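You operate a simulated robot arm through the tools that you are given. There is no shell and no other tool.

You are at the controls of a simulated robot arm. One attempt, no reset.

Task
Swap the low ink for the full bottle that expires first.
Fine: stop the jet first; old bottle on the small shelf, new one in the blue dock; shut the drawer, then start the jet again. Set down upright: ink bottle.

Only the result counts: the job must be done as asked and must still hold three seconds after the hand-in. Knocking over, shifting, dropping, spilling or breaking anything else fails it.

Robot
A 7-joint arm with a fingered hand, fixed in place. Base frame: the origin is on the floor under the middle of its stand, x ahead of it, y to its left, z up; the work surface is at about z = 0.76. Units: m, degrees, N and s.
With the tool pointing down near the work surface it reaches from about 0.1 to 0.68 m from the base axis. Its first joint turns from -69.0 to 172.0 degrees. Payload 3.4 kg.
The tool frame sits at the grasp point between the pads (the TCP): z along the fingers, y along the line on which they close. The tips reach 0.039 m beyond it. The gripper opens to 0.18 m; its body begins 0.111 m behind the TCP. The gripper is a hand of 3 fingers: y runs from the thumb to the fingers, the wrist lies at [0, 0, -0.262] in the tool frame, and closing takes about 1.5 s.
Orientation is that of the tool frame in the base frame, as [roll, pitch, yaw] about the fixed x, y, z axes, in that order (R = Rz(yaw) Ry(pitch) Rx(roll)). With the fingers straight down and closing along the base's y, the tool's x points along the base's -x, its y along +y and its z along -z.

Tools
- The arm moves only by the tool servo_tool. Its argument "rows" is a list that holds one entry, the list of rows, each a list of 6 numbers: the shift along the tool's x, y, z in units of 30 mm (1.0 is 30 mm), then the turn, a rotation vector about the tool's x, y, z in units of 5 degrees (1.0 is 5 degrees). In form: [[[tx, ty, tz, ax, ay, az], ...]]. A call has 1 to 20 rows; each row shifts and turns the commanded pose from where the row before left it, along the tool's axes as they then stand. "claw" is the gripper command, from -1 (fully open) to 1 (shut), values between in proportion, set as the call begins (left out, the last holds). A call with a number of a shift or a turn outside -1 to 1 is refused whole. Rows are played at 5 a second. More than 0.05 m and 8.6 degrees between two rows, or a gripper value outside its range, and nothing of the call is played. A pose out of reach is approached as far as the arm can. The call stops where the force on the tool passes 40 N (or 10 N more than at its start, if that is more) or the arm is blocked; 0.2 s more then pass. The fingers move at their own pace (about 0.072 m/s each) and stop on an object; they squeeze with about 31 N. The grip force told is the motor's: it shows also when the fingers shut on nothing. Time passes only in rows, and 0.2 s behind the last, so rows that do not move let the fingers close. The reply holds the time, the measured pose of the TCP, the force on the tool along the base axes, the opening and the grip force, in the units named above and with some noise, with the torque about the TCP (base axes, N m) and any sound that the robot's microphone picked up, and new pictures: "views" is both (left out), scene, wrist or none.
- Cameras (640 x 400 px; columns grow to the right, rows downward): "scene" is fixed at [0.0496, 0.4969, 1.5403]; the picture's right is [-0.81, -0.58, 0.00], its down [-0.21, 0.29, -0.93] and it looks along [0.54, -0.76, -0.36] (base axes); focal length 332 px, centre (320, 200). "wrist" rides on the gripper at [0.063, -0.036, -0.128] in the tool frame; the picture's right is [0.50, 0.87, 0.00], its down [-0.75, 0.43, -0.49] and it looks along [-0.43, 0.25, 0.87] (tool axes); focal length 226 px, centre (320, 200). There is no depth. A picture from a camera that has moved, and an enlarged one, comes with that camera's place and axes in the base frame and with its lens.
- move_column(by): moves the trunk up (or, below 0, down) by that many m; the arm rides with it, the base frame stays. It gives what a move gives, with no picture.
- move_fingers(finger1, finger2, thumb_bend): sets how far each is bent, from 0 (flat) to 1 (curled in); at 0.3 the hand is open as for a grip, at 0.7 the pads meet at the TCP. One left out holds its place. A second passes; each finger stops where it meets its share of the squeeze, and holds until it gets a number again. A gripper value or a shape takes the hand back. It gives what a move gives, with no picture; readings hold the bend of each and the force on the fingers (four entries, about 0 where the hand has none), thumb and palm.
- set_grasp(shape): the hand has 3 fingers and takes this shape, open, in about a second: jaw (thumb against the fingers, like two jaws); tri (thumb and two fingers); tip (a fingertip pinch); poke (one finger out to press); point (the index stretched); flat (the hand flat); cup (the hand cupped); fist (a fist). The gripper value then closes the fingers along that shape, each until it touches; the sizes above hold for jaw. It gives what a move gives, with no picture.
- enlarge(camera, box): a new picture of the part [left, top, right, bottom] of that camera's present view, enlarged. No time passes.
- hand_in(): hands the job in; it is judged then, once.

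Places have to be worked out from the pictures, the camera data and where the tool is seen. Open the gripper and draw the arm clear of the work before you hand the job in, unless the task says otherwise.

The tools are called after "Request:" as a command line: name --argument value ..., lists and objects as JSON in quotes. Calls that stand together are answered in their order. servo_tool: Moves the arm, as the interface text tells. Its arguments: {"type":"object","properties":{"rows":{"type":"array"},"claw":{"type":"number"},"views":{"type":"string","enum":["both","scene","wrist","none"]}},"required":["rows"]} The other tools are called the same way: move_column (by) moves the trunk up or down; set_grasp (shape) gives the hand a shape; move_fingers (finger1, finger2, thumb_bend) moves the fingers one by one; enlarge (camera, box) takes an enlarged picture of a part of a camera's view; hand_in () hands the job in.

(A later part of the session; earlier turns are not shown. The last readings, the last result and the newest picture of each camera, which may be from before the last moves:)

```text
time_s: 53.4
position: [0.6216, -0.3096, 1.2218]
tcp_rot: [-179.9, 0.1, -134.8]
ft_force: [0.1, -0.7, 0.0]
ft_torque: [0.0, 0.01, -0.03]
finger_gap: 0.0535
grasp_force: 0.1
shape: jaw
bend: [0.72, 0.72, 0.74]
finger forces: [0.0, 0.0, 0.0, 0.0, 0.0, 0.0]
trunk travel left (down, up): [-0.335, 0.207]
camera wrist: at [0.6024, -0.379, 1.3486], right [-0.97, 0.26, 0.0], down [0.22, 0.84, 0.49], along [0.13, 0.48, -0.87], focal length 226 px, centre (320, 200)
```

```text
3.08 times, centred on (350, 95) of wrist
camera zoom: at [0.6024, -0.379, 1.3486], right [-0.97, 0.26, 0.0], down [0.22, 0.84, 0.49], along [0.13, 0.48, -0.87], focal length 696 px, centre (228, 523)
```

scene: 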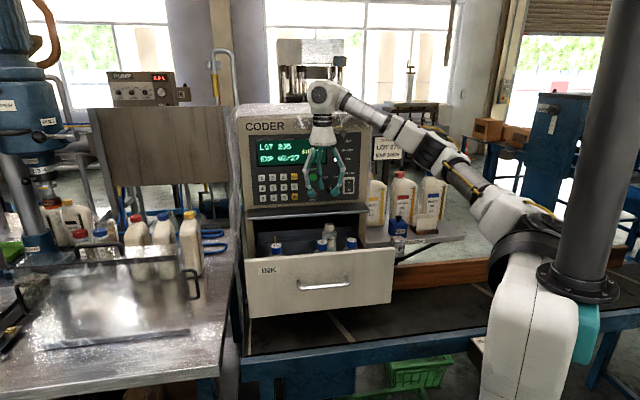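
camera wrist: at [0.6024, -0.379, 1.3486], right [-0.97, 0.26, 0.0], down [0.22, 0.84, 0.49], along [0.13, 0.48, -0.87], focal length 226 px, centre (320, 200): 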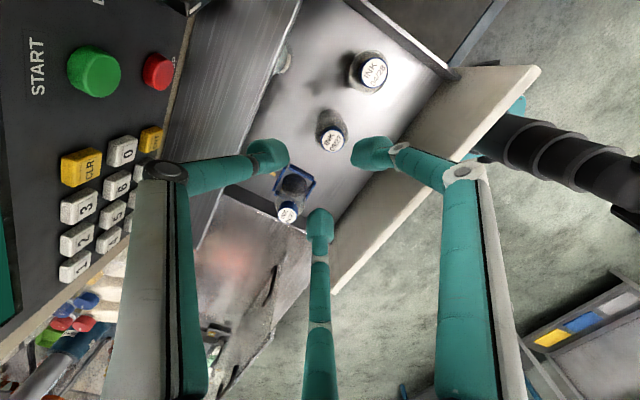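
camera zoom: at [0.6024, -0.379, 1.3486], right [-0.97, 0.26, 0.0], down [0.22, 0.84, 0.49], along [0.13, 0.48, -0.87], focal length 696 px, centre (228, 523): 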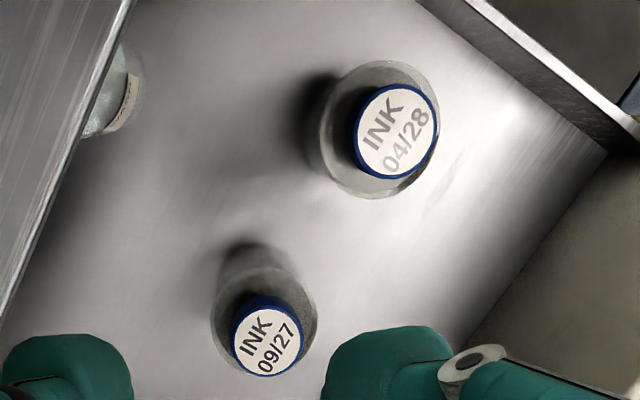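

Geometry is now clear: dock rails are low (top ≈0.915), all ink caps are at z ≈1.03, and side walls are around 0.94. I'll open to about 8.5 cm and move above the dock bottle at about (0.709, -0.189).

Request:
servo_tool --rows '[[[-0.98, 0.156, 0.3, 0, 0, 0], [-0.98, 0.156, 0.3, 0, 0, 0], [-0.98, 0.156, 0.5, 0, 0, 0], [-0.98, 0.156, 0.5, 0, 0, 0], [-0.98, 0.156, 0.5, 0, 0, 0], [0, 0, 0, 0, 0, 0]]]' --claw 0.05 --views "both"

Request:
enlarge --camera "wrist" --box '[220, 80, 420, 280]'

```text
time_s: 54.8
position: [0.7061, -0.1903, 1.1597]
tcp_rot: [-179.9, 0.2, -134.7]
ft_force: [-0.6, -0.5, -0.1]
ft_torque: [-0.05, -0.01, -0.02]
finger_gap: 0.0848
grasp_force: 0.0
shape: jaw
bend: [0.71, 0.71, 0.72]
finger forces: [0.0, 0.0, 0.0, 0.0, 0.0, 0.0]
trunk travel left (down, up): [-0.335, 0.207]
camera wrist: at [0.6871, -0.2602, 1.2863], right [-0.97, 0.26, 0.0], down [0.22, 0.84, 0.49], along [0.13, 0.48, -0.87], focal length 226 px, centre (320, 200)
```

scene: 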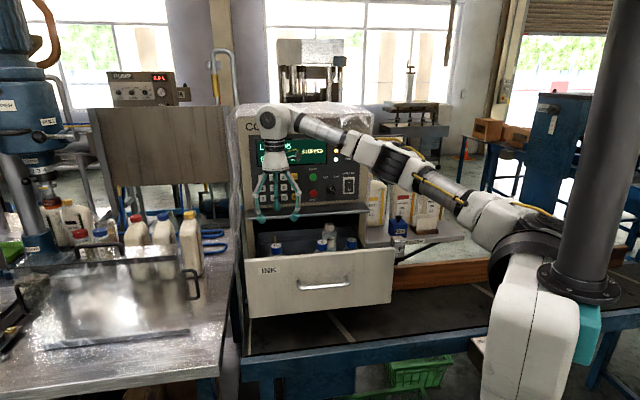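
wrist: 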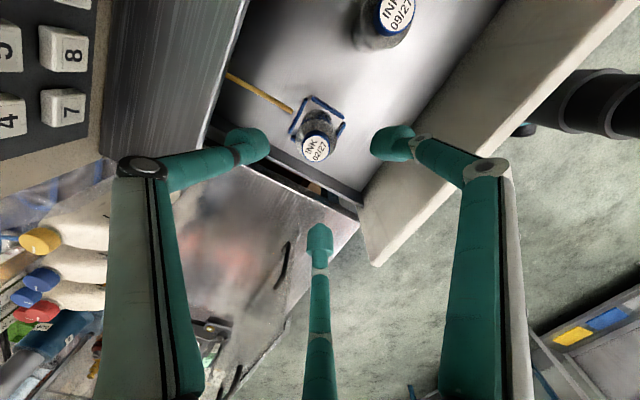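

```text
2.00 times, centred on (320, 180) of wrist
camera zoom: at [0.6871, -0.2602, 1.2863], right [-0.97, 0.26, 0.0], down [0.22, 0.84, 0.49], along [0.13, 0.48, -0.87], focal length 452 px, centre (320, 240)
```

zoom: 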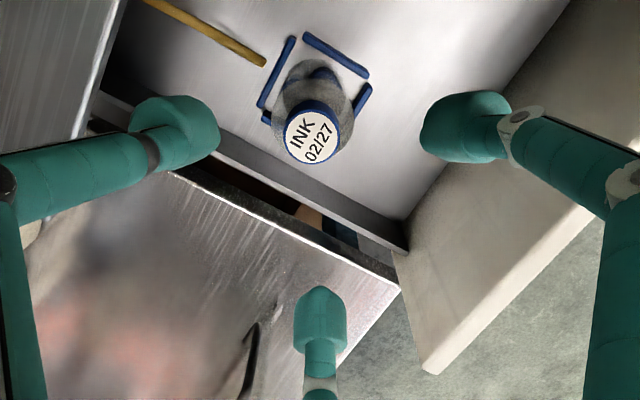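

The bottle cap is only about 6 mm off the tool axis. I'll correct that and descend 10 cm, then re-check alignment.

Request:
servo_tool --rows '[[[-0.2, -0.08, 0.2, 0, 0, 0], [0, 0, 0.8, 0, 0, 0], [0, 0, 0.8, 0, 0, 0], [0, 0, 0.8, 0, 0, 0], [0, 0, 0.7, 0, 0, 0]]]' --views "both"

Request:
enlarge --camera "wrist" --box '[220, 80, 420, 280]'

Request:
enlarge --camera "scene" --box '[230, 100, 390, 300]'

```text
time_s: 56.0
position: [0.7143, -0.1878, 1.0622]
tcp_rot: [-179.9, 0.2, -134.8]
ft_force: [0.8, 0.5, 0.6]
ft_torque: [0.0, -0.01, 0.0]
finger_gap: 0.0847
grasp_force: 0.0
shape: jaw
bend: [0.71, 0.71, 0.72]
finger forces: [0.1, 0.0, 0.0, 0.0, 0.1, 0.0]
trunk travel left (down, up): [-0.335, 0.207]
camera wrist: at [0.6957, -0.2573, 1.1883], right [-0.97, 0.26, 0.0], down [0.22, 0.84, 0.49], along [0.13, 0.48, -0.87], focal length 226 px, centre (320, 200)
```

scene: 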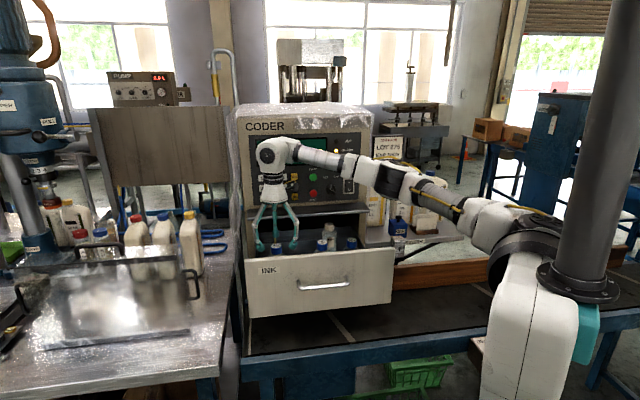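
wrist: 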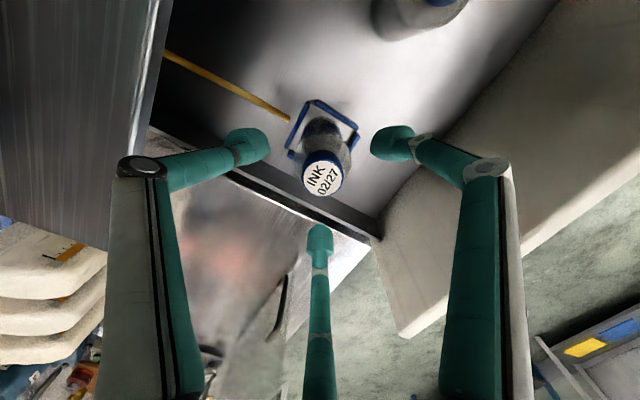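

```text
2.00 times, centred on (320, 180) of wrist
camera zoom: at [0.6957, -0.2573, 1.1883], right [-0.97, 0.26, 0.0], down [0.22, 0.84, 0.49], along [0.13, 0.48, -0.87], focal length 452 px, centre (320, 240)
```

zoom: 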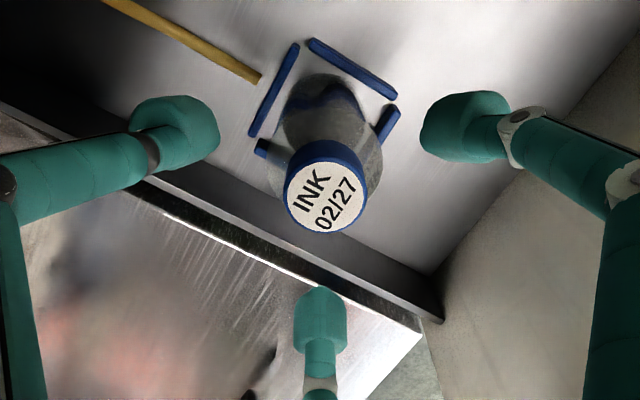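

```text
2.00 times, centred on (310, 200) of scene
camera zoom: at [0.0496, 0.4969, 1.5403], right [-0.81, -0.58, 0.0], down [-0.21, 0.29, -0.93], along [0.54, -0.76, -0.36], focal length 664 px, centre (340, 200)
```

zoom: 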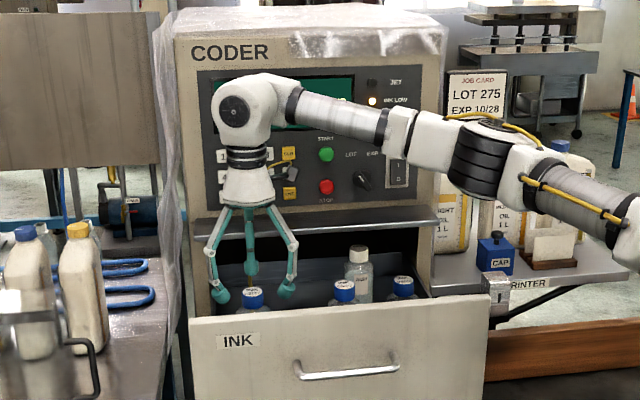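

Alignment is within about 2 mm now. Descending to put the fingertips around the upper body of the bottle (TCP z ≈0.987).

Request:
servo_tool --rows '[[[0.05, 0.04, 0.6, 0, 0, 0], [0, 0, 0.6, 0, 0, 0], [0, 0, 0.6, 0, 0, 0], [0, 0, 0.4, 0, 0, 0], [0, 0, 0.3, 0, 0, 0]]]' --views "both"

Request:
enlarge --camera "wrist" --box '[220, 100, 420, 300]'

Request:
enlarge --camera "scene" --box '[230, 150, 390, 290]'

```text
time_s: 57.2
position: [0.7123, -0.1879, 0.9851]
tcp_rot: [180.0, 0.0, -134.8]
ft_force: [0.4, 0.7, -0.6]
ft_torque: [-0.02, 0.03, 0.02]
finger_gap: 0.0847
grasp_force: 0.2
shape: jaw
bend: [0.71, 0.71, 0.72]
finger forces: [0.0, 0.1, 0.0, 0.1, 0.1, 0.0]
trunk travel left (down, up): [-0.335, 0.207]
camera wrist: at [0.6931, -0.2576, 1.112], right [-0.97, 0.26, 0.0], down [0.22, 0.84, 0.49], along [0.13, 0.48, -0.87], focal length 226 px, centre (320, 200)
```

scene: 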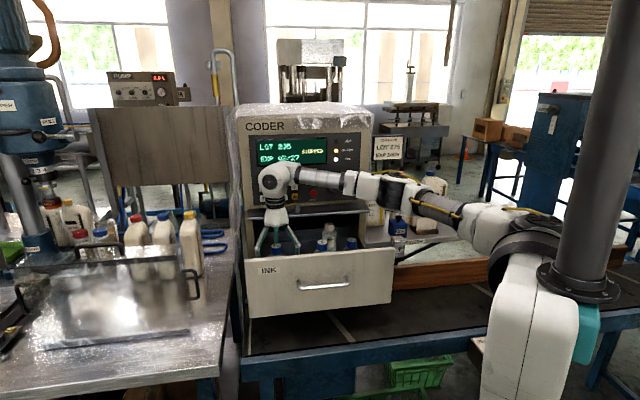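
wrist: 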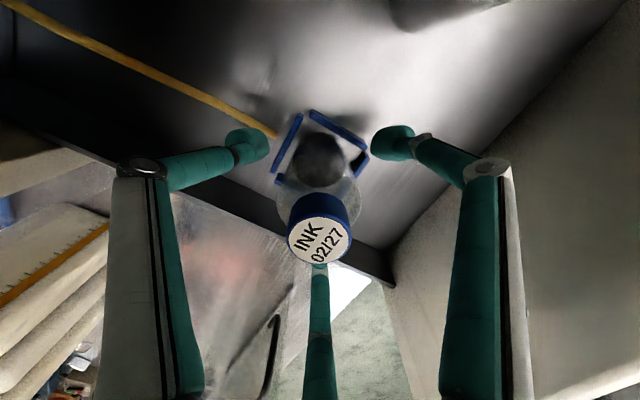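

```text
2.00 times, centred on (320, 200) of wrist
camera zoom: at [0.6931, -0.2576, 1.112], right [-0.97, 0.26, 0.0], down [0.22, 0.84, 0.49], along [0.13, 0.48, -0.87], focal length 452 px, centre (320, 200)
```

zoom: 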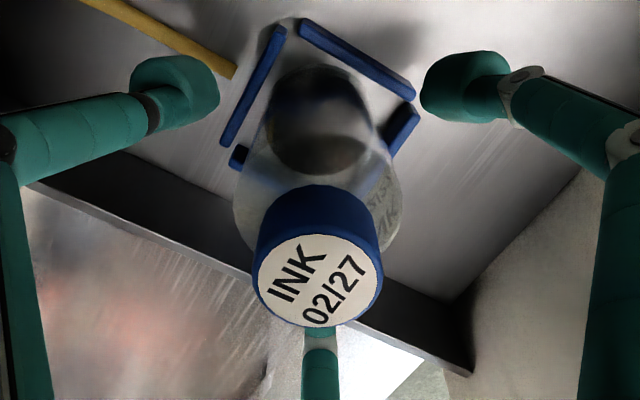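

```text
2.86 times, centred on (310, 220) of scene
camera zoom: at [0.0496, 0.4969, 1.5403], right [-0.81, -0.58, 0.0], down [-0.21, 0.29, -0.93], along [0.54, -0.76, -0.36], focal length 949 px, centre (349, 143)
```

zoom: 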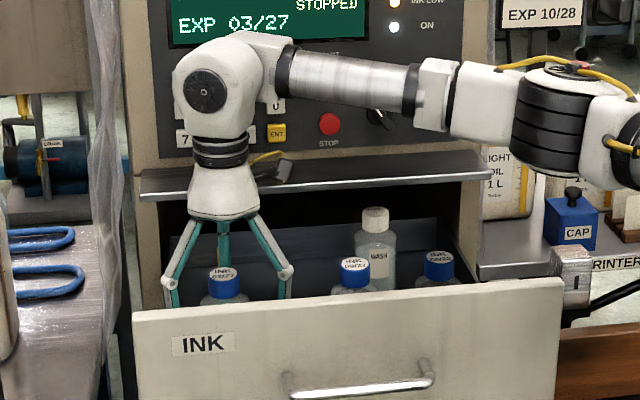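

Bottle centred between the fingers, low ink clearly visible from above. Closing the fingers now.

Request:
servo_tool --rows '[[[0, 0, 0, 0, 0, 0], [0, 0, 0, 0, 0, 0], [0, 0, 0, 0, 0, 0], [0, 0, 0, 0, 0, 0], [0, 0, 0, 0, 0, 0], [0, 0, 0, 0, 0, 0], [0, 0, 0, 0, 0, 0], [0, 0, 0, 0, 0, 0]]]' --claw 1 --views "wrist"

Request:
enlarge --camera "wrist" --box '[220, 100, 420, 300]'

```text
time_s: 59.0
position: [0.7125, -0.1874, 0.986]
tcp_rot: [-179.8, 0.2, -134.8]
ft_force: [0.1, 0.7, -0.3]
ft_torque: [-0.01, -0.01, 0.01]
finger_gap: 0.0484
grasp_force: 30.9
shape: jaw
bend: [0.72, 0.72, 0.75]
finger forces: [27.8, 27.8, 0.0, 0.0, 28.8, 0.0]
trunk travel left (down, up): [-0.335, 0.207]
camera wrist: at [0.693, -0.2575, 1.1126], right [-0.97, 0.26, 0.0], down [0.22, 0.84, 0.49], along [0.13, 0.48, -0.87], focal length 226 px, centre (320, 200)
```

wrist: 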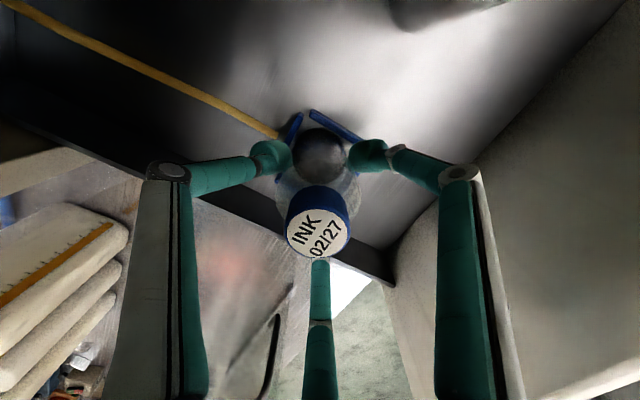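

```text
2.00 times, centred on (320, 200) of wrist
camera zoom: at [0.693, -0.2575, 1.1126], right [-0.97, 0.26, 0.0], down [0.22, 0.84, 0.49], along [0.13, 0.48, -0.87], focal length 452 px, centre (320, 200)
```

zoom: 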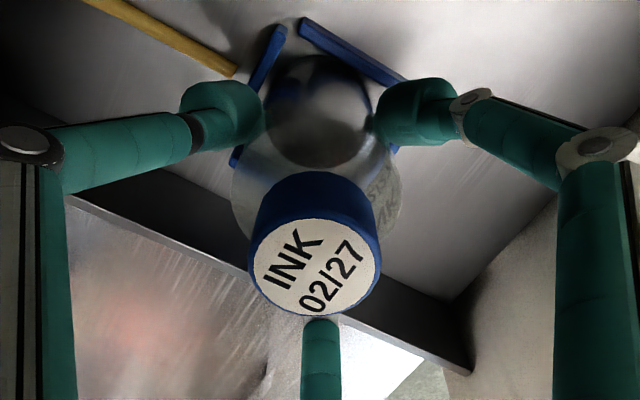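

Firm symmetric grip (about 28 N per finger). Lifting slowly straight up.

Request:
servo_tool --rows '[[[0, 0, -0.2, 0, 0, 0], [0, 0, -0.3, 0, 0, 0], [0, 0, -0.6, 0, 0, 0], [0, 0, -0.9, 0, 0, 0], [0, 0, -0.9, 0, 0, 0], [0, 0, -0.9, 0, 0, 0], [0, 0, -0.9, 0, 0, 0], [0, 0, -0.9, 0, 0, 0], [0, 0, -0.9, 0, 0, 0]]]' --views "both"

Request:
enlarge --camera "scene" --box '[230, 100, 390, 300]'

```text
time_s: 61.0
position: [0.7126, -0.1876, 1.1808]
tcp_rot: [-180.0, 0.3, -134.8]
ft_force: [0.0, -0.6, -0.6]
ft_torque: [0.02, 0.01, -0.03]
finger_gap: 0.048
grasp_force: 30.9
shape: jaw
bend: [0.72, 0.72, 0.75]
finger forces: [27.8, 27.8, 0.1, 0.0, 28.8, 0.0]
trunk travel left (down, up): [-0.335, 0.207]
camera wrist: at [0.6933, -0.2568, 1.3086], right [-0.97, 0.26, 0.0], down [0.22, 0.84, 0.49], along [0.13, 0.48, -0.87], focal length 226 px, centre (320, 200)
```

scene: 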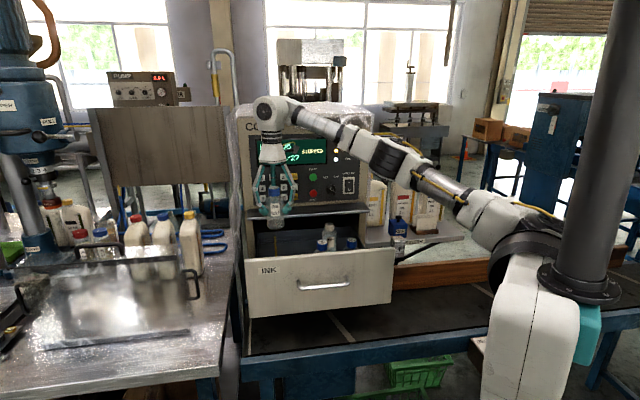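
wrist: 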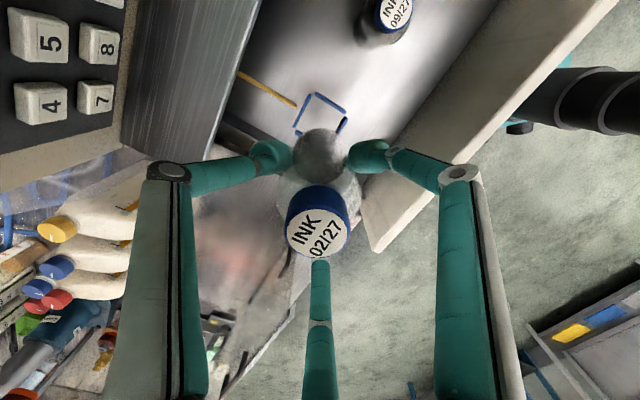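

```text
2.00 times, centred on (310, 200) of scene
camera zoom: at [0.0496, 0.4969, 1.5403], right [-0.81, -0.58, 0.0], down [-0.21, 0.29, -0.93], along [0.54, -0.76, -0.36], focal length 664 px, centre (340, 200)
```

zoom: 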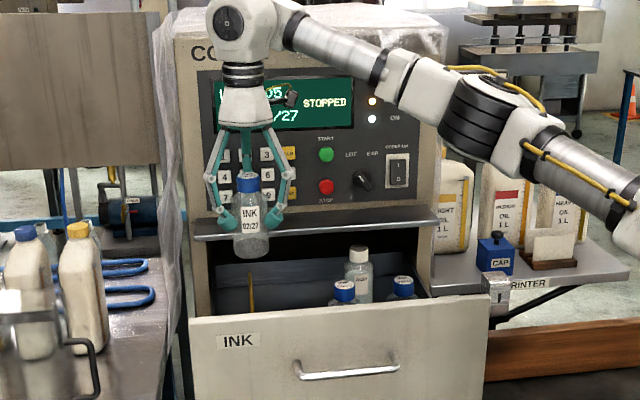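

The bottle is up and upright. Let me check its level and grip once closely before carrying it.

Request:
enlarge --camera "scene" --box '[245, 160, 305, 240]'

Request:
enlarge --camera "scene" --box '[300, 210, 370, 260]'

```text
5.00 times, centred on (275, 200) of scene
camera zoom: at [0.0496, 0.4969, 1.5403], right [-0.81, -0.58, 0.0], down [-0.21, 0.29, -0.93], along [0.54, -0.76, -0.36], focal length 1660 px, centre (545, 200)
```

zoom: 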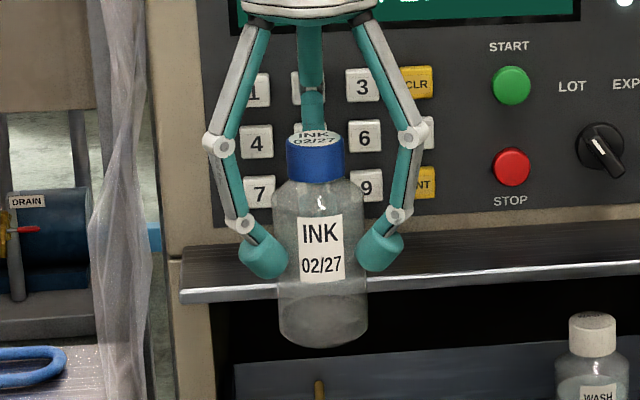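

```text
8.00 times, centred on (335, 235) of scene
camera zoom: at [0.0496, 0.4969, 1.5403], right [-0.81, -0.58, 0.0], down [-0.21, 0.29, -0.93], along [0.54, -0.76, -0.36], focal length 2657 px, centre (200, -80)
```

zoom: 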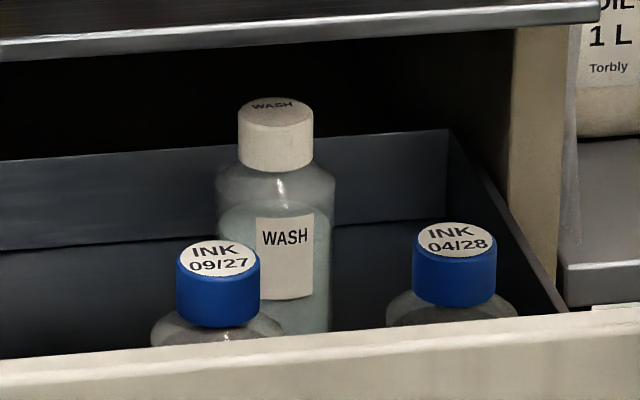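

Confirmed: the 02/27 bottle is nearly empty. Carrying it to the right along the drawer front, clear of the caps below.

Request:
servo_tool --rows '[[[0.3, 0, -0.1, 0, 0, 0], [0.6, 0, 0, 0, 0, 0], [0.8, 0, 0, 0, 0, 0], [0.8, 0, 0, 0, 0, 0], [0.8, 0, 0, 0, 0, 0], [0.8, 0, 0, 0, 0, 0], [0.8, 0, 0, 0, 0, 0], [0.8, 0, 0, 0, 0, 0], [0.8, 0, 0, 0, 0, 0], [0.8, 0, 0, 0, 0, 0], [0.8, 0, 0, 0, 0, 0], [0.8, 0, 0, 0, 0, 0], [0.8, 0, 0, 0, 0, 0], [0.8, 0, 0, 0, 0, 0], [0.8, 0, 0, 0, 0, 0], [0.8, 0, 0, 0, 0, 0], [0.8, 0, 0, 0, 0, 0], [0.8, 0, 0, 0, 0, 0], [0.3, 0, 0, 0, 0, 0]]]' --views "both"

```text
time_s: 65.0
position: [0.4155, -0.4864, 1.1824]
tcp_rot: [-179.9, 0.2, -134.9]
ft_force: [0.4, -0.6, 0.2]
ft_torque: [0.0, -0.05, -0.02]
finger_gap: 0.0483
grasp_force: 30.6
shape: jaw
bend: [0.72, 0.72, 0.75]
finger forces: [27.8, 27.8, 0.1, 0.0, 28.8, 0.0]
trunk travel left (down, up): [-0.335, 0.207]
camera wrist: at [0.3961, -0.556, 1.3098], right [-0.97, 0.26, 0.0], down [0.22, 0.84, 0.49], along [0.13, 0.48, -0.87], focal length 226 px, centre (320, 200)
```

scene: 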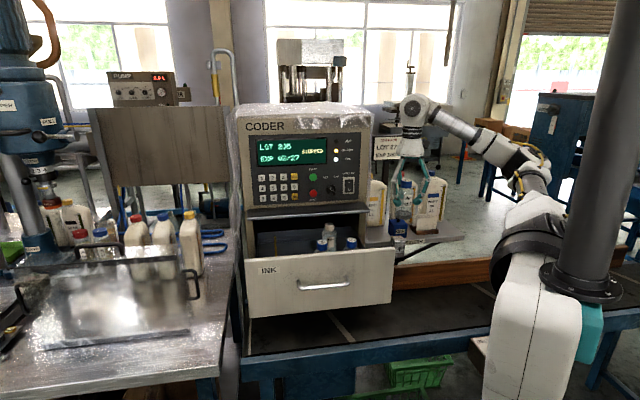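
wrist: 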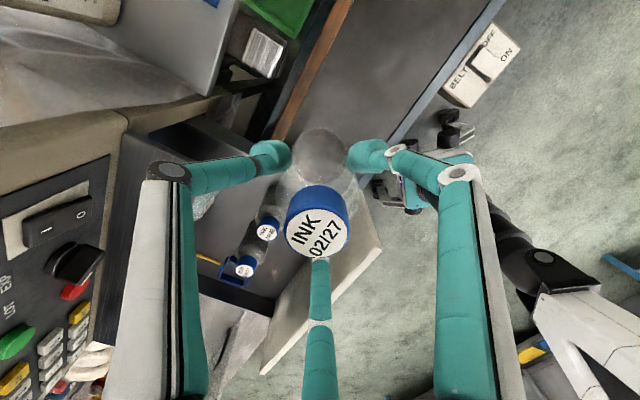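

At e≈0.05 with the bottle clear of the drawer. Now moving in toward the shelf spot, stopping short to check.

Request:
servo_tool --rows '[[[0, -0.4, 0, 0, 0, 0], [0, -0.8, 0, 0, 0, 0], [0, -0.8, 0, 0, 0, 0], [0, -0.8, 0, 0, 0, 0], [0, -0.8, 0, 0, 0, 0], [0, -0.8, 0, 0, 0, 0], [0, -0.6, 0, 0, 0, 0], [0, -0.4, 0, 0, 0, 0]]]' --views "both"

Request:
enlarge --camera "scene" --box '[340, 90, 480, 270]'

```text
time_s: 66.8
position: [0.5308, -0.6012, 1.1831]
tcp_rot: [-179.9, 0.1, -134.7]
ft_force: [0.4, -0.6, -0.5]
ft_torque: [0.0, 0.01, 0.03]
finger_gap: 0.0484
grasp_force: 31.0
shape: jaw
bend: [0.72, 0.72, 0.75]
finger forces: [27.8, 27.9, 0.0, 0.0, 28.9, 0.1]
trunk travel left (down, up): [-0.335, 0.207]
camera wrist: at [0.5123, -0.6708, 1.3097], right [-0.97, 0.26, 0.0], down [0.22, 0.84, 0.49], along [0.13, 0.48, -0.87], focal length 226 px, centre (320, 200)
```

scene: 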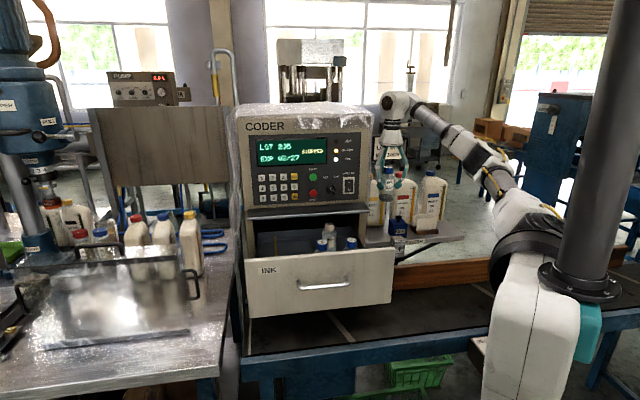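
wrist: 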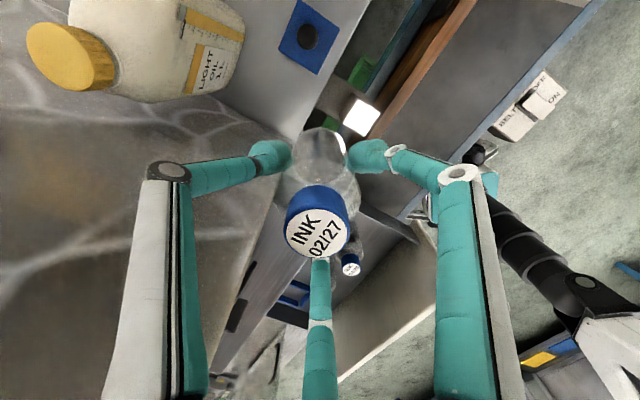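

```text
2.22 times, centred on (410, 180) of scene
camera zoom: at [0.0496, 0.4969, 1.5403], right [-0.81, -0.58, 0.0], down [-0.21, 0.29, -0.93], along [0.54, -0.76, -0.36], focal length 738 px, centre (120, 244)
```

zoom: 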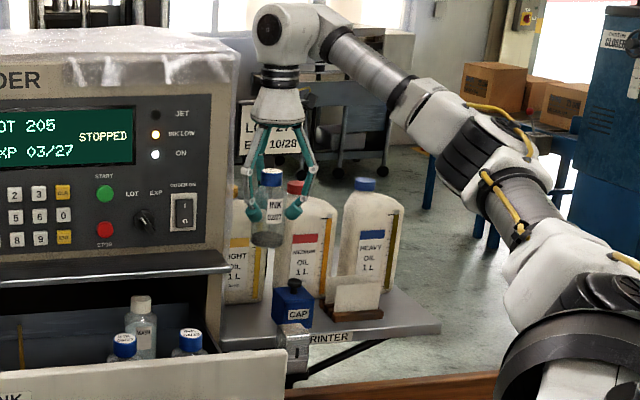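

Clear so far. I'll zoom to measure the shelf edge and free patch exactly before the last few centimetres.

Request:
enlarge --camera "wrist" --box '[200, 0, 400, 160]'

```text
2.50 times, centred on (300, 80) of wrist
camera zoom: at [0.5123, -0.6708, 1.3097], right [-0.97, 0.26, 0.0], down [0.22, 0.84, 0.49], along [0.13, 0.48, -0.87], focal length 565 px, centre (370, 500)
```

zoom: 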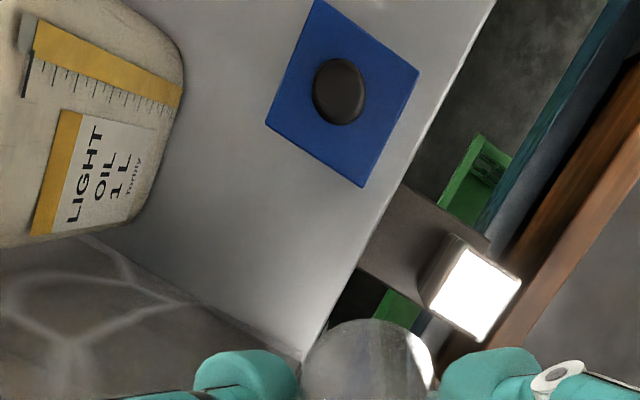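

The free patch is clear: shelf front edge n≈-0.822, cover at e≈-0.012, CAP left face e≈0.106. A hand turned 90° (thumb toward the CAP side) gives better clearance to the machine, so I back out and roll it there first.

Request:
servo_tool --rows '[[[0, 0.9, 0, 0, 0, 0], [0, 0.9, 0, 0, 0, 0], [0, 0.9, 0, 0, 0, 0]]]' --views "none"

Request:
servo_tool --rows '[[[0, 0, 0, 0, 0, 1], [0, 0, 0, 0, 0, 1], [0, 0, 0, 0, 0, 1], [0, 0, 0, 0, 0, 1], [0, 0, 0, 0, 0, 1], [0, 0, 0, 0, 0, 1], [0, 0, 0, 0, 0, 1], [0, 0, 0, 0, 0, 1], [0, 0, 0, 0, 0, 1], [0, 0, 0, 0, 0, 1], [0, 0, 0, 0, 0, 1], [0, 0, 0, 0, 0, 1], [0, 0, 0, 0, 0, 1], [0, 0, 0, 0, 0, 1], [0, 0, 0, 0, 0, 1], [0, 0, 0, 0, 0, 1], [0, 0, 0, 0, 0, 1], [0, 0, 0, 0, 0, 1]]]' --views "both"

```text
time_s: 67.6
position: [0.4728, -0.5439, 1.1844]
tcp_rot: [-179.9, 0.2, -134.8]
ft_force: [0.1, -0.1, -0.4]
ft_torque: [0.02, -0.03, 0.0]
finger_gap: 0.0484
grasp_force: 31.4
shape: jaw
bend: [0.72, 0.72, 0.75]
finger forces: [27.7, 27.7, 0.1, 0.0, 28.7, 0.0]
trunk travel left (down, up): [-0.335, 0.207]
```

```text
time_s: 71.4
position: [0.4732, -0.5429, 1.183]
tcp_rot: [179.8, 0.1, 135.1]
ft_force: [0.6, 0.6, -0.9]
ft_torque: [0.0, -0.02, -0.03]
finger_gap: 0.048
grasp_force: 30.4
shape: jaw
bend: [0.72, 0.72, 0.75]
finger forces: [27.8, 27.7, 0.1, 0.0, 28.8, 0.0]
trunk travel left (down, up): [-0.335, 0.207]
camera wrist: at [0.4026, -0.5246, 1.3099], right [0.26, 0.97, 0.0], down [0.84, -0.22, 0.49], along [0.48, -0.13, -0.87], focal length 226 px, centre (320, 200)
```

scene: 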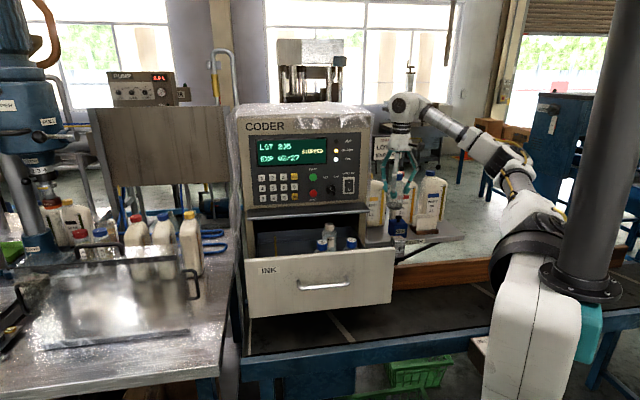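
wrist: 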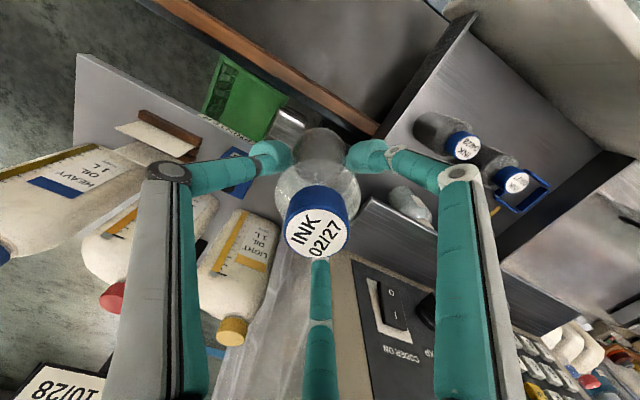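

Rolled; bottle still secure. Now moving in to the shelf spot at height.

Request:
servo_tool --rows '[[[-0.5, 0, 0, 0, 0, 0], [-0.8, 0, 0, 0, 0, 0], [-0.8, 0, 0, 0, 0, 0], [-0.8, 0, 0, 0, 0, 0], [-0.8, 0, 0, 0, 0, 0], [-0.5, 0, 0, 0, 0, 0], [-0.3, 0, 0, 0, 0, 0]]]' --views "both"

Request:
enlarge --camera "wrist" --box '[180, 60, 440, 260]'

Request:
enlarge --camera "scene" --box '[340, 90, 480, 270]'

```text
time_s: 73.0
position: [0.5701, -0.6399, 1.1817]
tcp_rot: [179.8, 0.1, 135.2]
ft_force: [-0.3, -0.4, -0.3]
ft_torque: [-0.03, 0.01, 0.0]
finger_gap: 0.0482
grasp_force: 31.3
shape: jaw
bend: [0.72, 0.72, 0.75]
finger forces: [27.7, 27.7, 0.0, 0.0, 28.8, 0.1]
trunk travel left (down, up): [-0.335, 0.207]
camera wrist: at [0.499, -0.6212, 1.3089], right [0.26, 0.97, 0.0], down [0.84, -0.22, 0.49], along [0.48, -0.13, -0.87], focal length 226 px, centre (320, 200)
```

scene: 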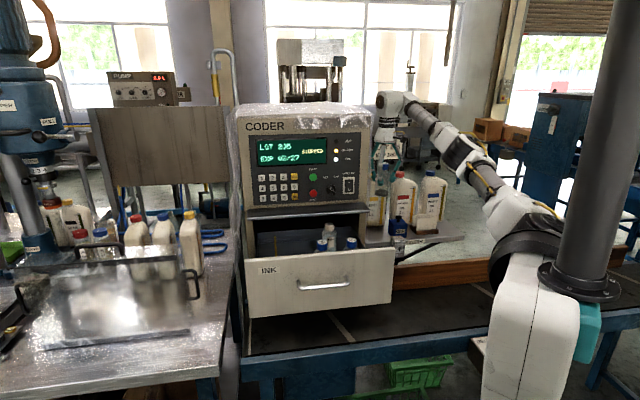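
wrist: 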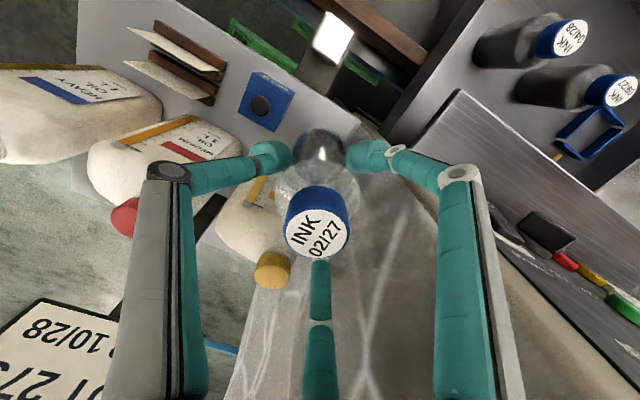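

```text
2.00 times, centred on (310, 160) of wrist
camera zoom: at [0.499, -0.6212, 1.3089], right [0.26, 0.97, 0.0], down [0.84, -0.22, 0.49], along [0.48, -0.13, -0.87], focal length 452 px, centre (340, 280)
```

zoom: 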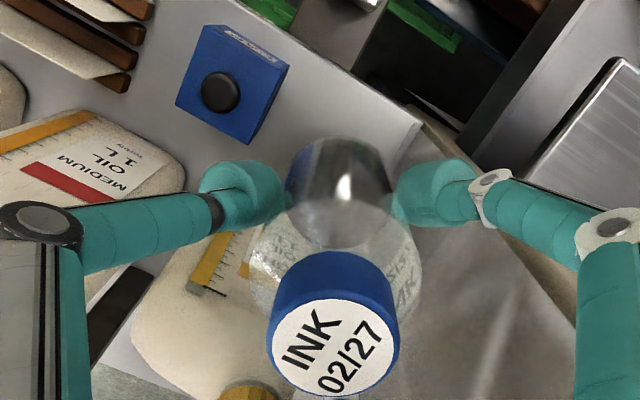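

```text
2.22 times, centred on (410, 180) of scene
camera zoom: at [0.0496, 0.4969, 1.5403], right [-0.81, -0.58, 0.0], down [-0.21, 0.29, -0.93], along [0.54, -0.76, -0.36], focal length 738 px, centre (120, 244)
```

zoom: 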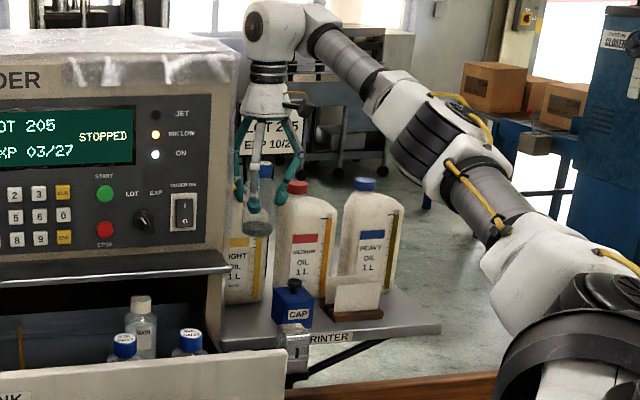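

Over the spot at n≈-0.856. I'll nudge 8 mm further in and lower with the arm to about 2.5 cm above the shelf, then check.

Request:
servo_tool --rows '[[[-0.27, 0, 0, 0, 0, 0], [0, 0, 0.5, 0, 0, 0], [0, 0, 0.6, 0, 0, 0], [0, 0, 0.6, 0, 0, 0], [0, 0, 0.6, 0, 0, 0], [0, 0, 0.6, 0, 0, 0], [0, 0, 0.6, 0, 0, 0], [0, 0, 0.6, 0, 0, 0], [0, 0, 0.6, 0, 0, 0], [0, 0, 0.4, 0, 0, 0]]]' --views "both"

Request:
enlarge --camera "wrist" --box '[180, 60, 440, 260]'

Request:
enlarge --camera "scene" --box '[350, 130, 450, 260]'

```text
time_s: 75.2
position: [0.5754, -0.6442, 1.0295]
tcp_rot: [179.8, 0.1, 135.2]
ft_force: [-0.2, 0.0, -0.6]
ft_torque: [0.01, -0.01, -0.01]
finger_gap: 0.0484
grasp_force: 31.0
shape: jaw
bend: [0.72, 0.72, 0.75]
finger forces: [27.7, 27.7, 0.0, 0.0, 29.0, 0.0]
trunk travel left (down, up): [-0.335, 0.207]
camera wrist: at [0.5051, -0.6254, 1.1572], right [0.26, 0.97, 0.0], down [0.84, -0.22, 0.49], along [0.48, -0.13, -0.87], focal length 226 px, centre (320, 200)
```

scene: 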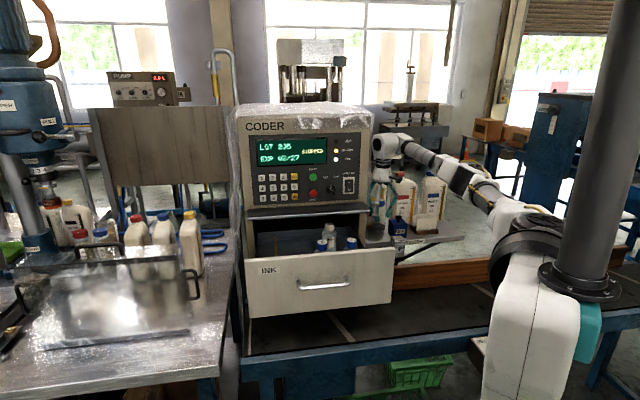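
wrist: 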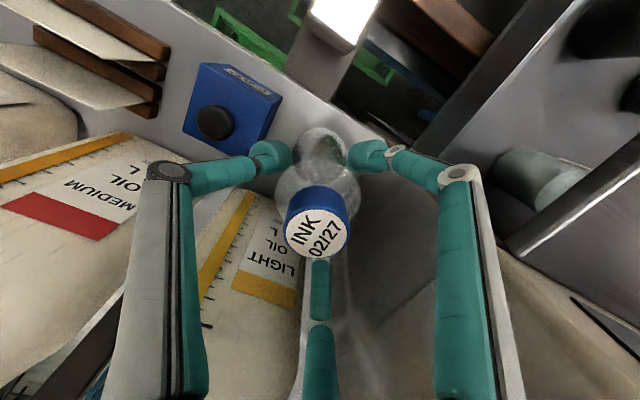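

```text
2.00 times, centred on (310, 160) of wrist
camera zoom: at [0.5051, -0.6254, 1.1572], right [0.26, 0.97, 0.0], down [0.84, -0.22, 0.49], along [0.48, -0.13, -0.87], focal length 452 px, centre (340, 280)
```

zoom: 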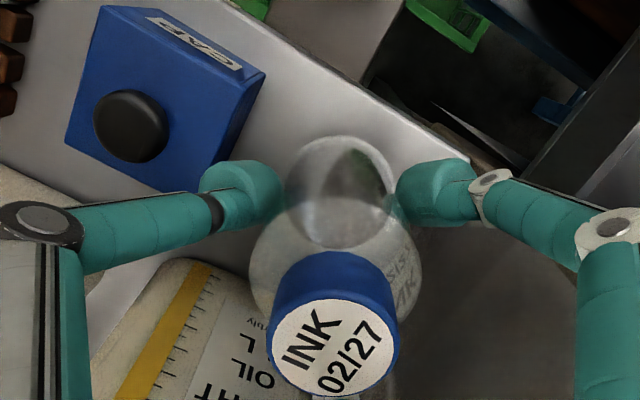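

```text
3.08 times, centred on (400, 195) of scene
camera zoom: at [0.0496, 0.4969, 1.5403], right [-0.81, -0.58, 0.0], down [-0.21, 0.29, -0.93], along [0.54, -0.76, -0.36], focal length 1022 px, centre (74, 215)
```

zoom: 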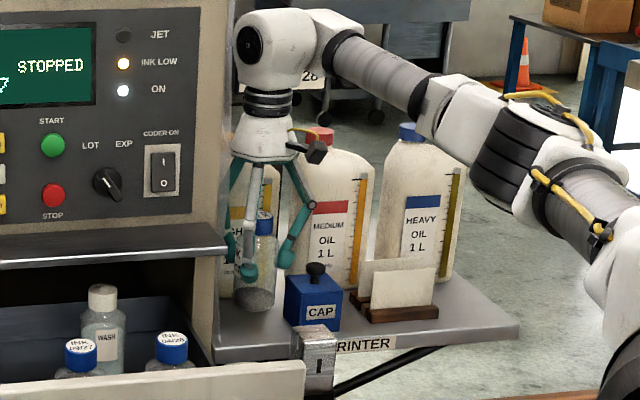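

The bottle hangs about 3 cm above the shelf. The thumb would pass close over the CAP box, so I shift 7 mm toward the machine and lower 2.4 cm more.

Request:
servo_tool --rows '[[[0, 0.22, 0, 0, 0, 0], [0, 0, 0.3, 0, 0, 0], [0, 0, 0.3, 0, 0, 0], [0, 0, 0.2, 0, 0, 0]]]' --views "wrist"

Request:
enlarge --camera "scene" --box '[350, 170, 430, 250]'

Request:
enlarge --camera "wrist" --box '[180, 60, 440, 260]'

```text
time_s: 76.2
position: [0.581, -0.6399, 1.007]
tcp_rot: [179.9, 0.1, 135.1]
ft_force: [0.1, -1.2, -0.2]
ft_torque: [0.02, -0.02, -0.01]
finger_gap: 0.0482
grasp_force: 31.0
shape: jaw
bend: [0.72, 0.72, 0.75]
finger forces: [27.5, 27.7, 0.1, 0.0, 28.9, 0.1]
trunk travel left (down, up): [-0.335, 0.207]
camera wrist: at [0.5098, -0.6202, 1.1334], right [0.26, 0.97, 0.0], down [0.84, -0.22, 0.49], along [0.48, -0.12, -0.87], focal length 226 px, centre (320, 200)
```

wrist: 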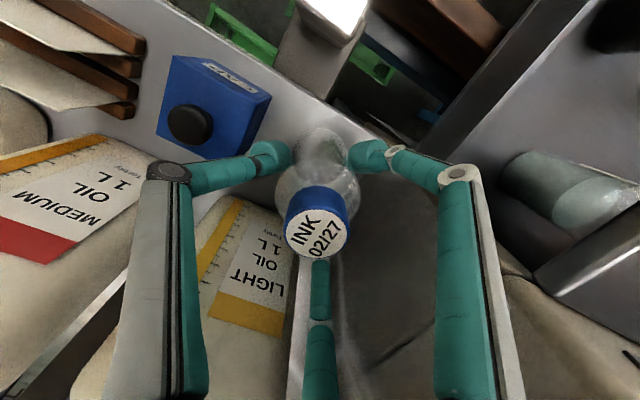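

```text
5.00 times, centred on (390, 210) of scene
camera zoom: at [0.0496, 0.4969, 1.5403], right [-0.81, -0.58, 0.0], down [-0.21, 0.29, -0.93], along [0.54, -0.76, -0.36], focal length 1660 px, centre (-30, 150)
```

zoom: 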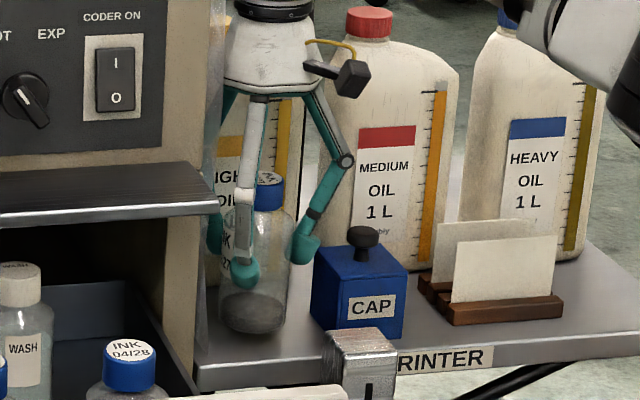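

```text
2.00 times, centred on (310, 160) of wrist
camera zoom: at [0.5098, -0.6202, 1.1334], right [0.26, 0.97, 0.0], down [0.84, -0.22, 0.49], along [0.48, -0.12, -0.87], focal length 452 px, centre (340, 280)
```

zoom: 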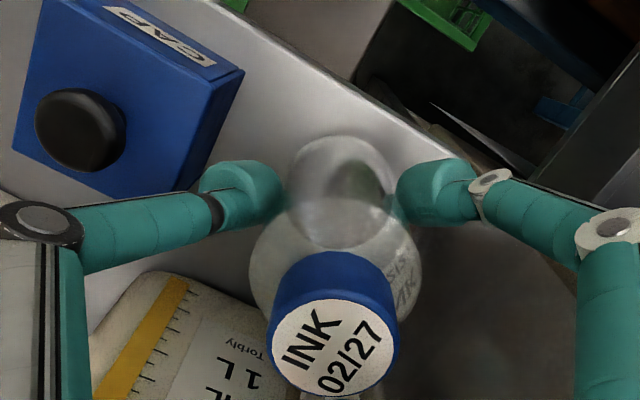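

Good placement and clearances. Creeping down to feel contact.

Request:
servo_tool --rows '[[[0, 0, 0.1, 0, 0, 0], [0, 0, 0.1, 0, 0, 0], [0, 0, 0.1, 0, 0, 0]]]' --views "none"

```text
time_s: 77.0
position: [0.5801, -0.6394, 0.9963]
tcp_rot: [179.8, 0.1, 135.2]
ft_force: [0.4, -0.6, -1.3]
ft_torque: [-0.01, 0.0, 0.02]
finger_gap: 0.0483
grasp_force: 31.2
shape: jaw
bend: [0.72, 0.72, 0.75]
finger forces: [27.6, 27.7, 0.1, 0.0, 29.1, 0.1]
trunk travel left (down, up): [-0.335, 0.207]
```

No contact yet at TCP z≈0.996. Creeping further in 1.5 mm rows.

Request:
servo_tool --rows '[[[0, 0, 0.06, 0, 0, 0], [0, 0, 0.05, 0, 0, 0]]]' --views "none"

```text
time_s: 77.6
position: [0.5794, -0.6384, 0.9929]
tcp_rot: [179.8, 0.1, 135.2]
ft_force: [-0.5, -1.1, -1.8]
ft_torque: [-0.03, 0.02, -0.01]
finger_gap: 0.0479
grasp_force: 31.4
shape: jaw
bend: [0.72, 0.72, 0.75]
finger forces: [27.6, 27.8, 0.0, 0.0, 29.0, 0.1]
trunk travel left (down, up): [-0.335, 0.207]
```

Still no clear contact; continuing.

Request:
servo_tool --rows '[[[0, 0, 0.05, 0, 0, 0], [0, 0, 0.05, 0, 0, 0]]]' --views "none"

Request:
enlarge --camera "scene" --box '[365, 190, 415, 240]'

```text
time_s: 78.2
position: [0.5799, -0.6381, 0.9926]
tcp_rot: [179.8, 0.1, 135.2]
ft_force: [0.6, -0.7, 3.5]
ft_torque: [-0.06, 0.0, -0.02]
finger_gap: 0.048
grasp_force: 31.3
shape: jaw
bend: [0.72, 0.72, 0.75]
finger forces: [27.7, 27.9, 0.1, 0.0, 29.2, 0.0]
trunk travel left (down, up): [-0.335, 0.207]
```

```text
8.00 times, centred on (390, 215) of scene
camera zoom: at [0.0496, 0.4969, 1.5403], right [-0.81, -0.58, 0.0], down [-0.21, 0.29, -0.93], along [0.54, -0.76, -0.36], focal length 2657 px, centre (-240, 80)
```

zoom: 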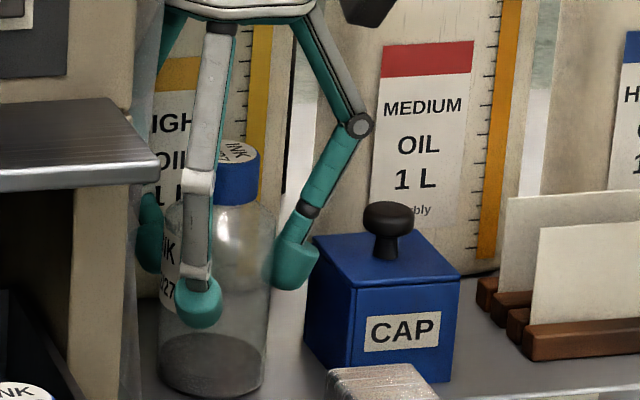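

Contact felt (about +3.5 N), the bottle stands on the shelf. Releasing with a small opening so the thumb stays clear of the CAP box.

Request:
servo_tool --rows '[[[0, 0, 0.02, 0, 0, 0], [0, 0, 0, 0, 0, 0], [0, 0, 0, 0, 0, 0], [0, 0, 0, 0, 0, 0]]]' --claw 0.32 --views "wrist"

Request:
enlarge --camera "wrist" --box '[180, 60, 440, 260]'

Request:
enlarge --camera "scene" --box '[365, 190, 415, 240]'

```text
time_s: 79.2
position: [0.5802, -0.6384, 0.9905]
tcp_rot: [180.0, 0.1, 135.2]
ft_force: [0.2, -0.5, -0.4]
ft_torque: [0.02, 0.04, -0.02]
finger_gap: 0.0606
grasp_force: 0.1
shape: jaw
bend: [0.72, 0.72, 0.74]
finger forces: [0.0, 0.0, 0.0, 0.0, 0.0, 0.0]
trunk travel left (down, up): [-0.335, 0.207]
camera wrist: at [0.5097, -0.6206, 1.1171], right [0.26, 0.97, 0.0], down [0.84, -0.22, 0.49], along [0.48, -0.12, -0.87], focal length 226 px, centre (320, 200)
```

wrist: 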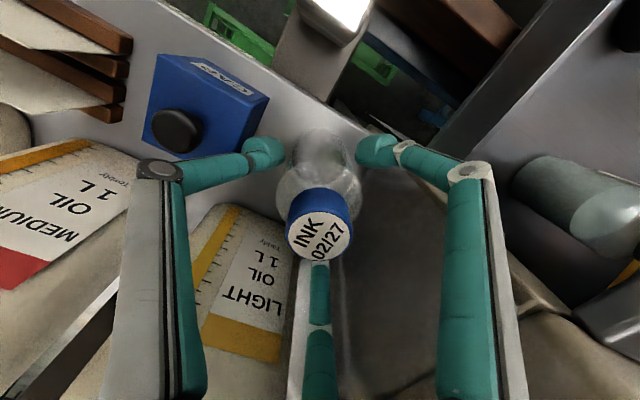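

```text
2.00 times, centred on (310, 160) of wrist
camera zoom: at [0.5097, -0.6206, 1.1171], right [0.26, 0.97, 0.0], down [0.84, -0.22, 0.49], along [0.48, -0.12, -0.87], focal length 452 px, centre (340, 280)
```

zoom: 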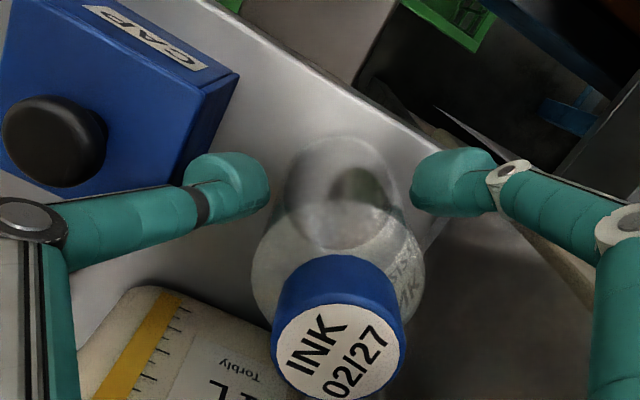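

```text
8.00 times, centred on (390, 215) of scene
camera zoom: at [0.0496, 0.4969, 1.5403], right [-0.81, -0.58, 0.0], down [-0.21, 0.29, -0.93], along [0.54, -0.76, -0.36], focal length 2657 px, centre (-240, 80)
```

zoom: 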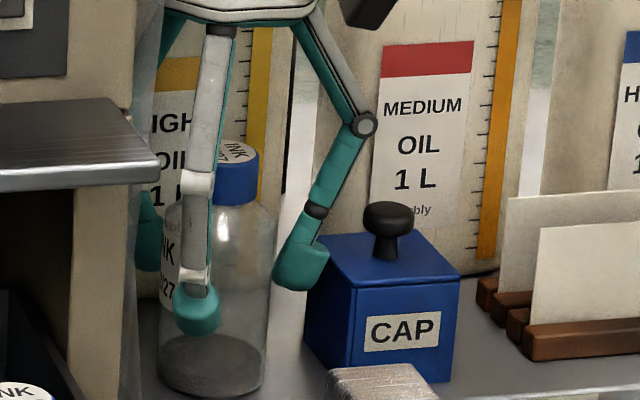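

Released; bottle stands upright. Rising straight up slowly at first.

Request:
servo_tool --rows '[[[0, 0, -0.15, 0, 0, 0], [0, 0, -0.2, 0, 0, 0], [0, 0, -0.3, 0, 0, 0], [0, 0, -0.5, 0, 0, 0], [0, 0, -0.5, 0, 0, 0]]]' --views "wrist"

Request:
enlarge --camera "scene" --box '[350, 150, 450, 250]'

```text
time_s: 80.4
position: [0.5793, -0.6387, 1.039]
tcp_rot: [179.9, 0.2, 135.2]
ft_force: [-0.7, 0.1, 0.5]
ft_torque: [0.01, -0.06, 0.01]
finger_gap: 0.0609
grasp_force: 0.0
shape: jaw
bend: [0.72, 0.72, 0.74]
finger forces: [0.0, 0.0, 0.0, 0.0, 0.0, 0.1]
trunk travel left (down, up): [-0.335, 0.207]
camera wrist: at [0.5086, -0.6199, 1.1663], right [0.26, 0.97, 0.0], down [0.84, -0.22, 0.49], along [0.48, -0.12, -0.87], focal length 226 px, centre (320, 200)
```

wrist: 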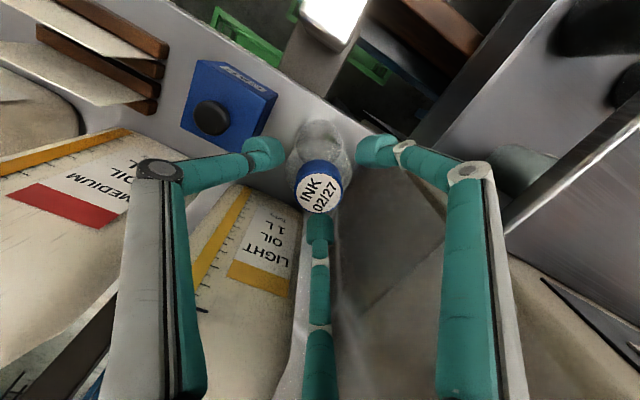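

```text
4.00 times, centred on (400, 200) of scene
camera zoom: at [0.0496, 0.4969, 1.5403], right [-0.81, -0.58, 0.0], down [-0.21, 0.29, -0.93], along [0.54, -0.76, -0.36], focal length 1328 px, centre (0, 200)
```

zoom: 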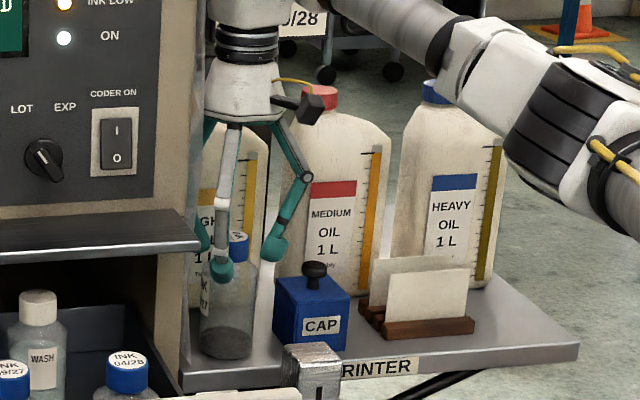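

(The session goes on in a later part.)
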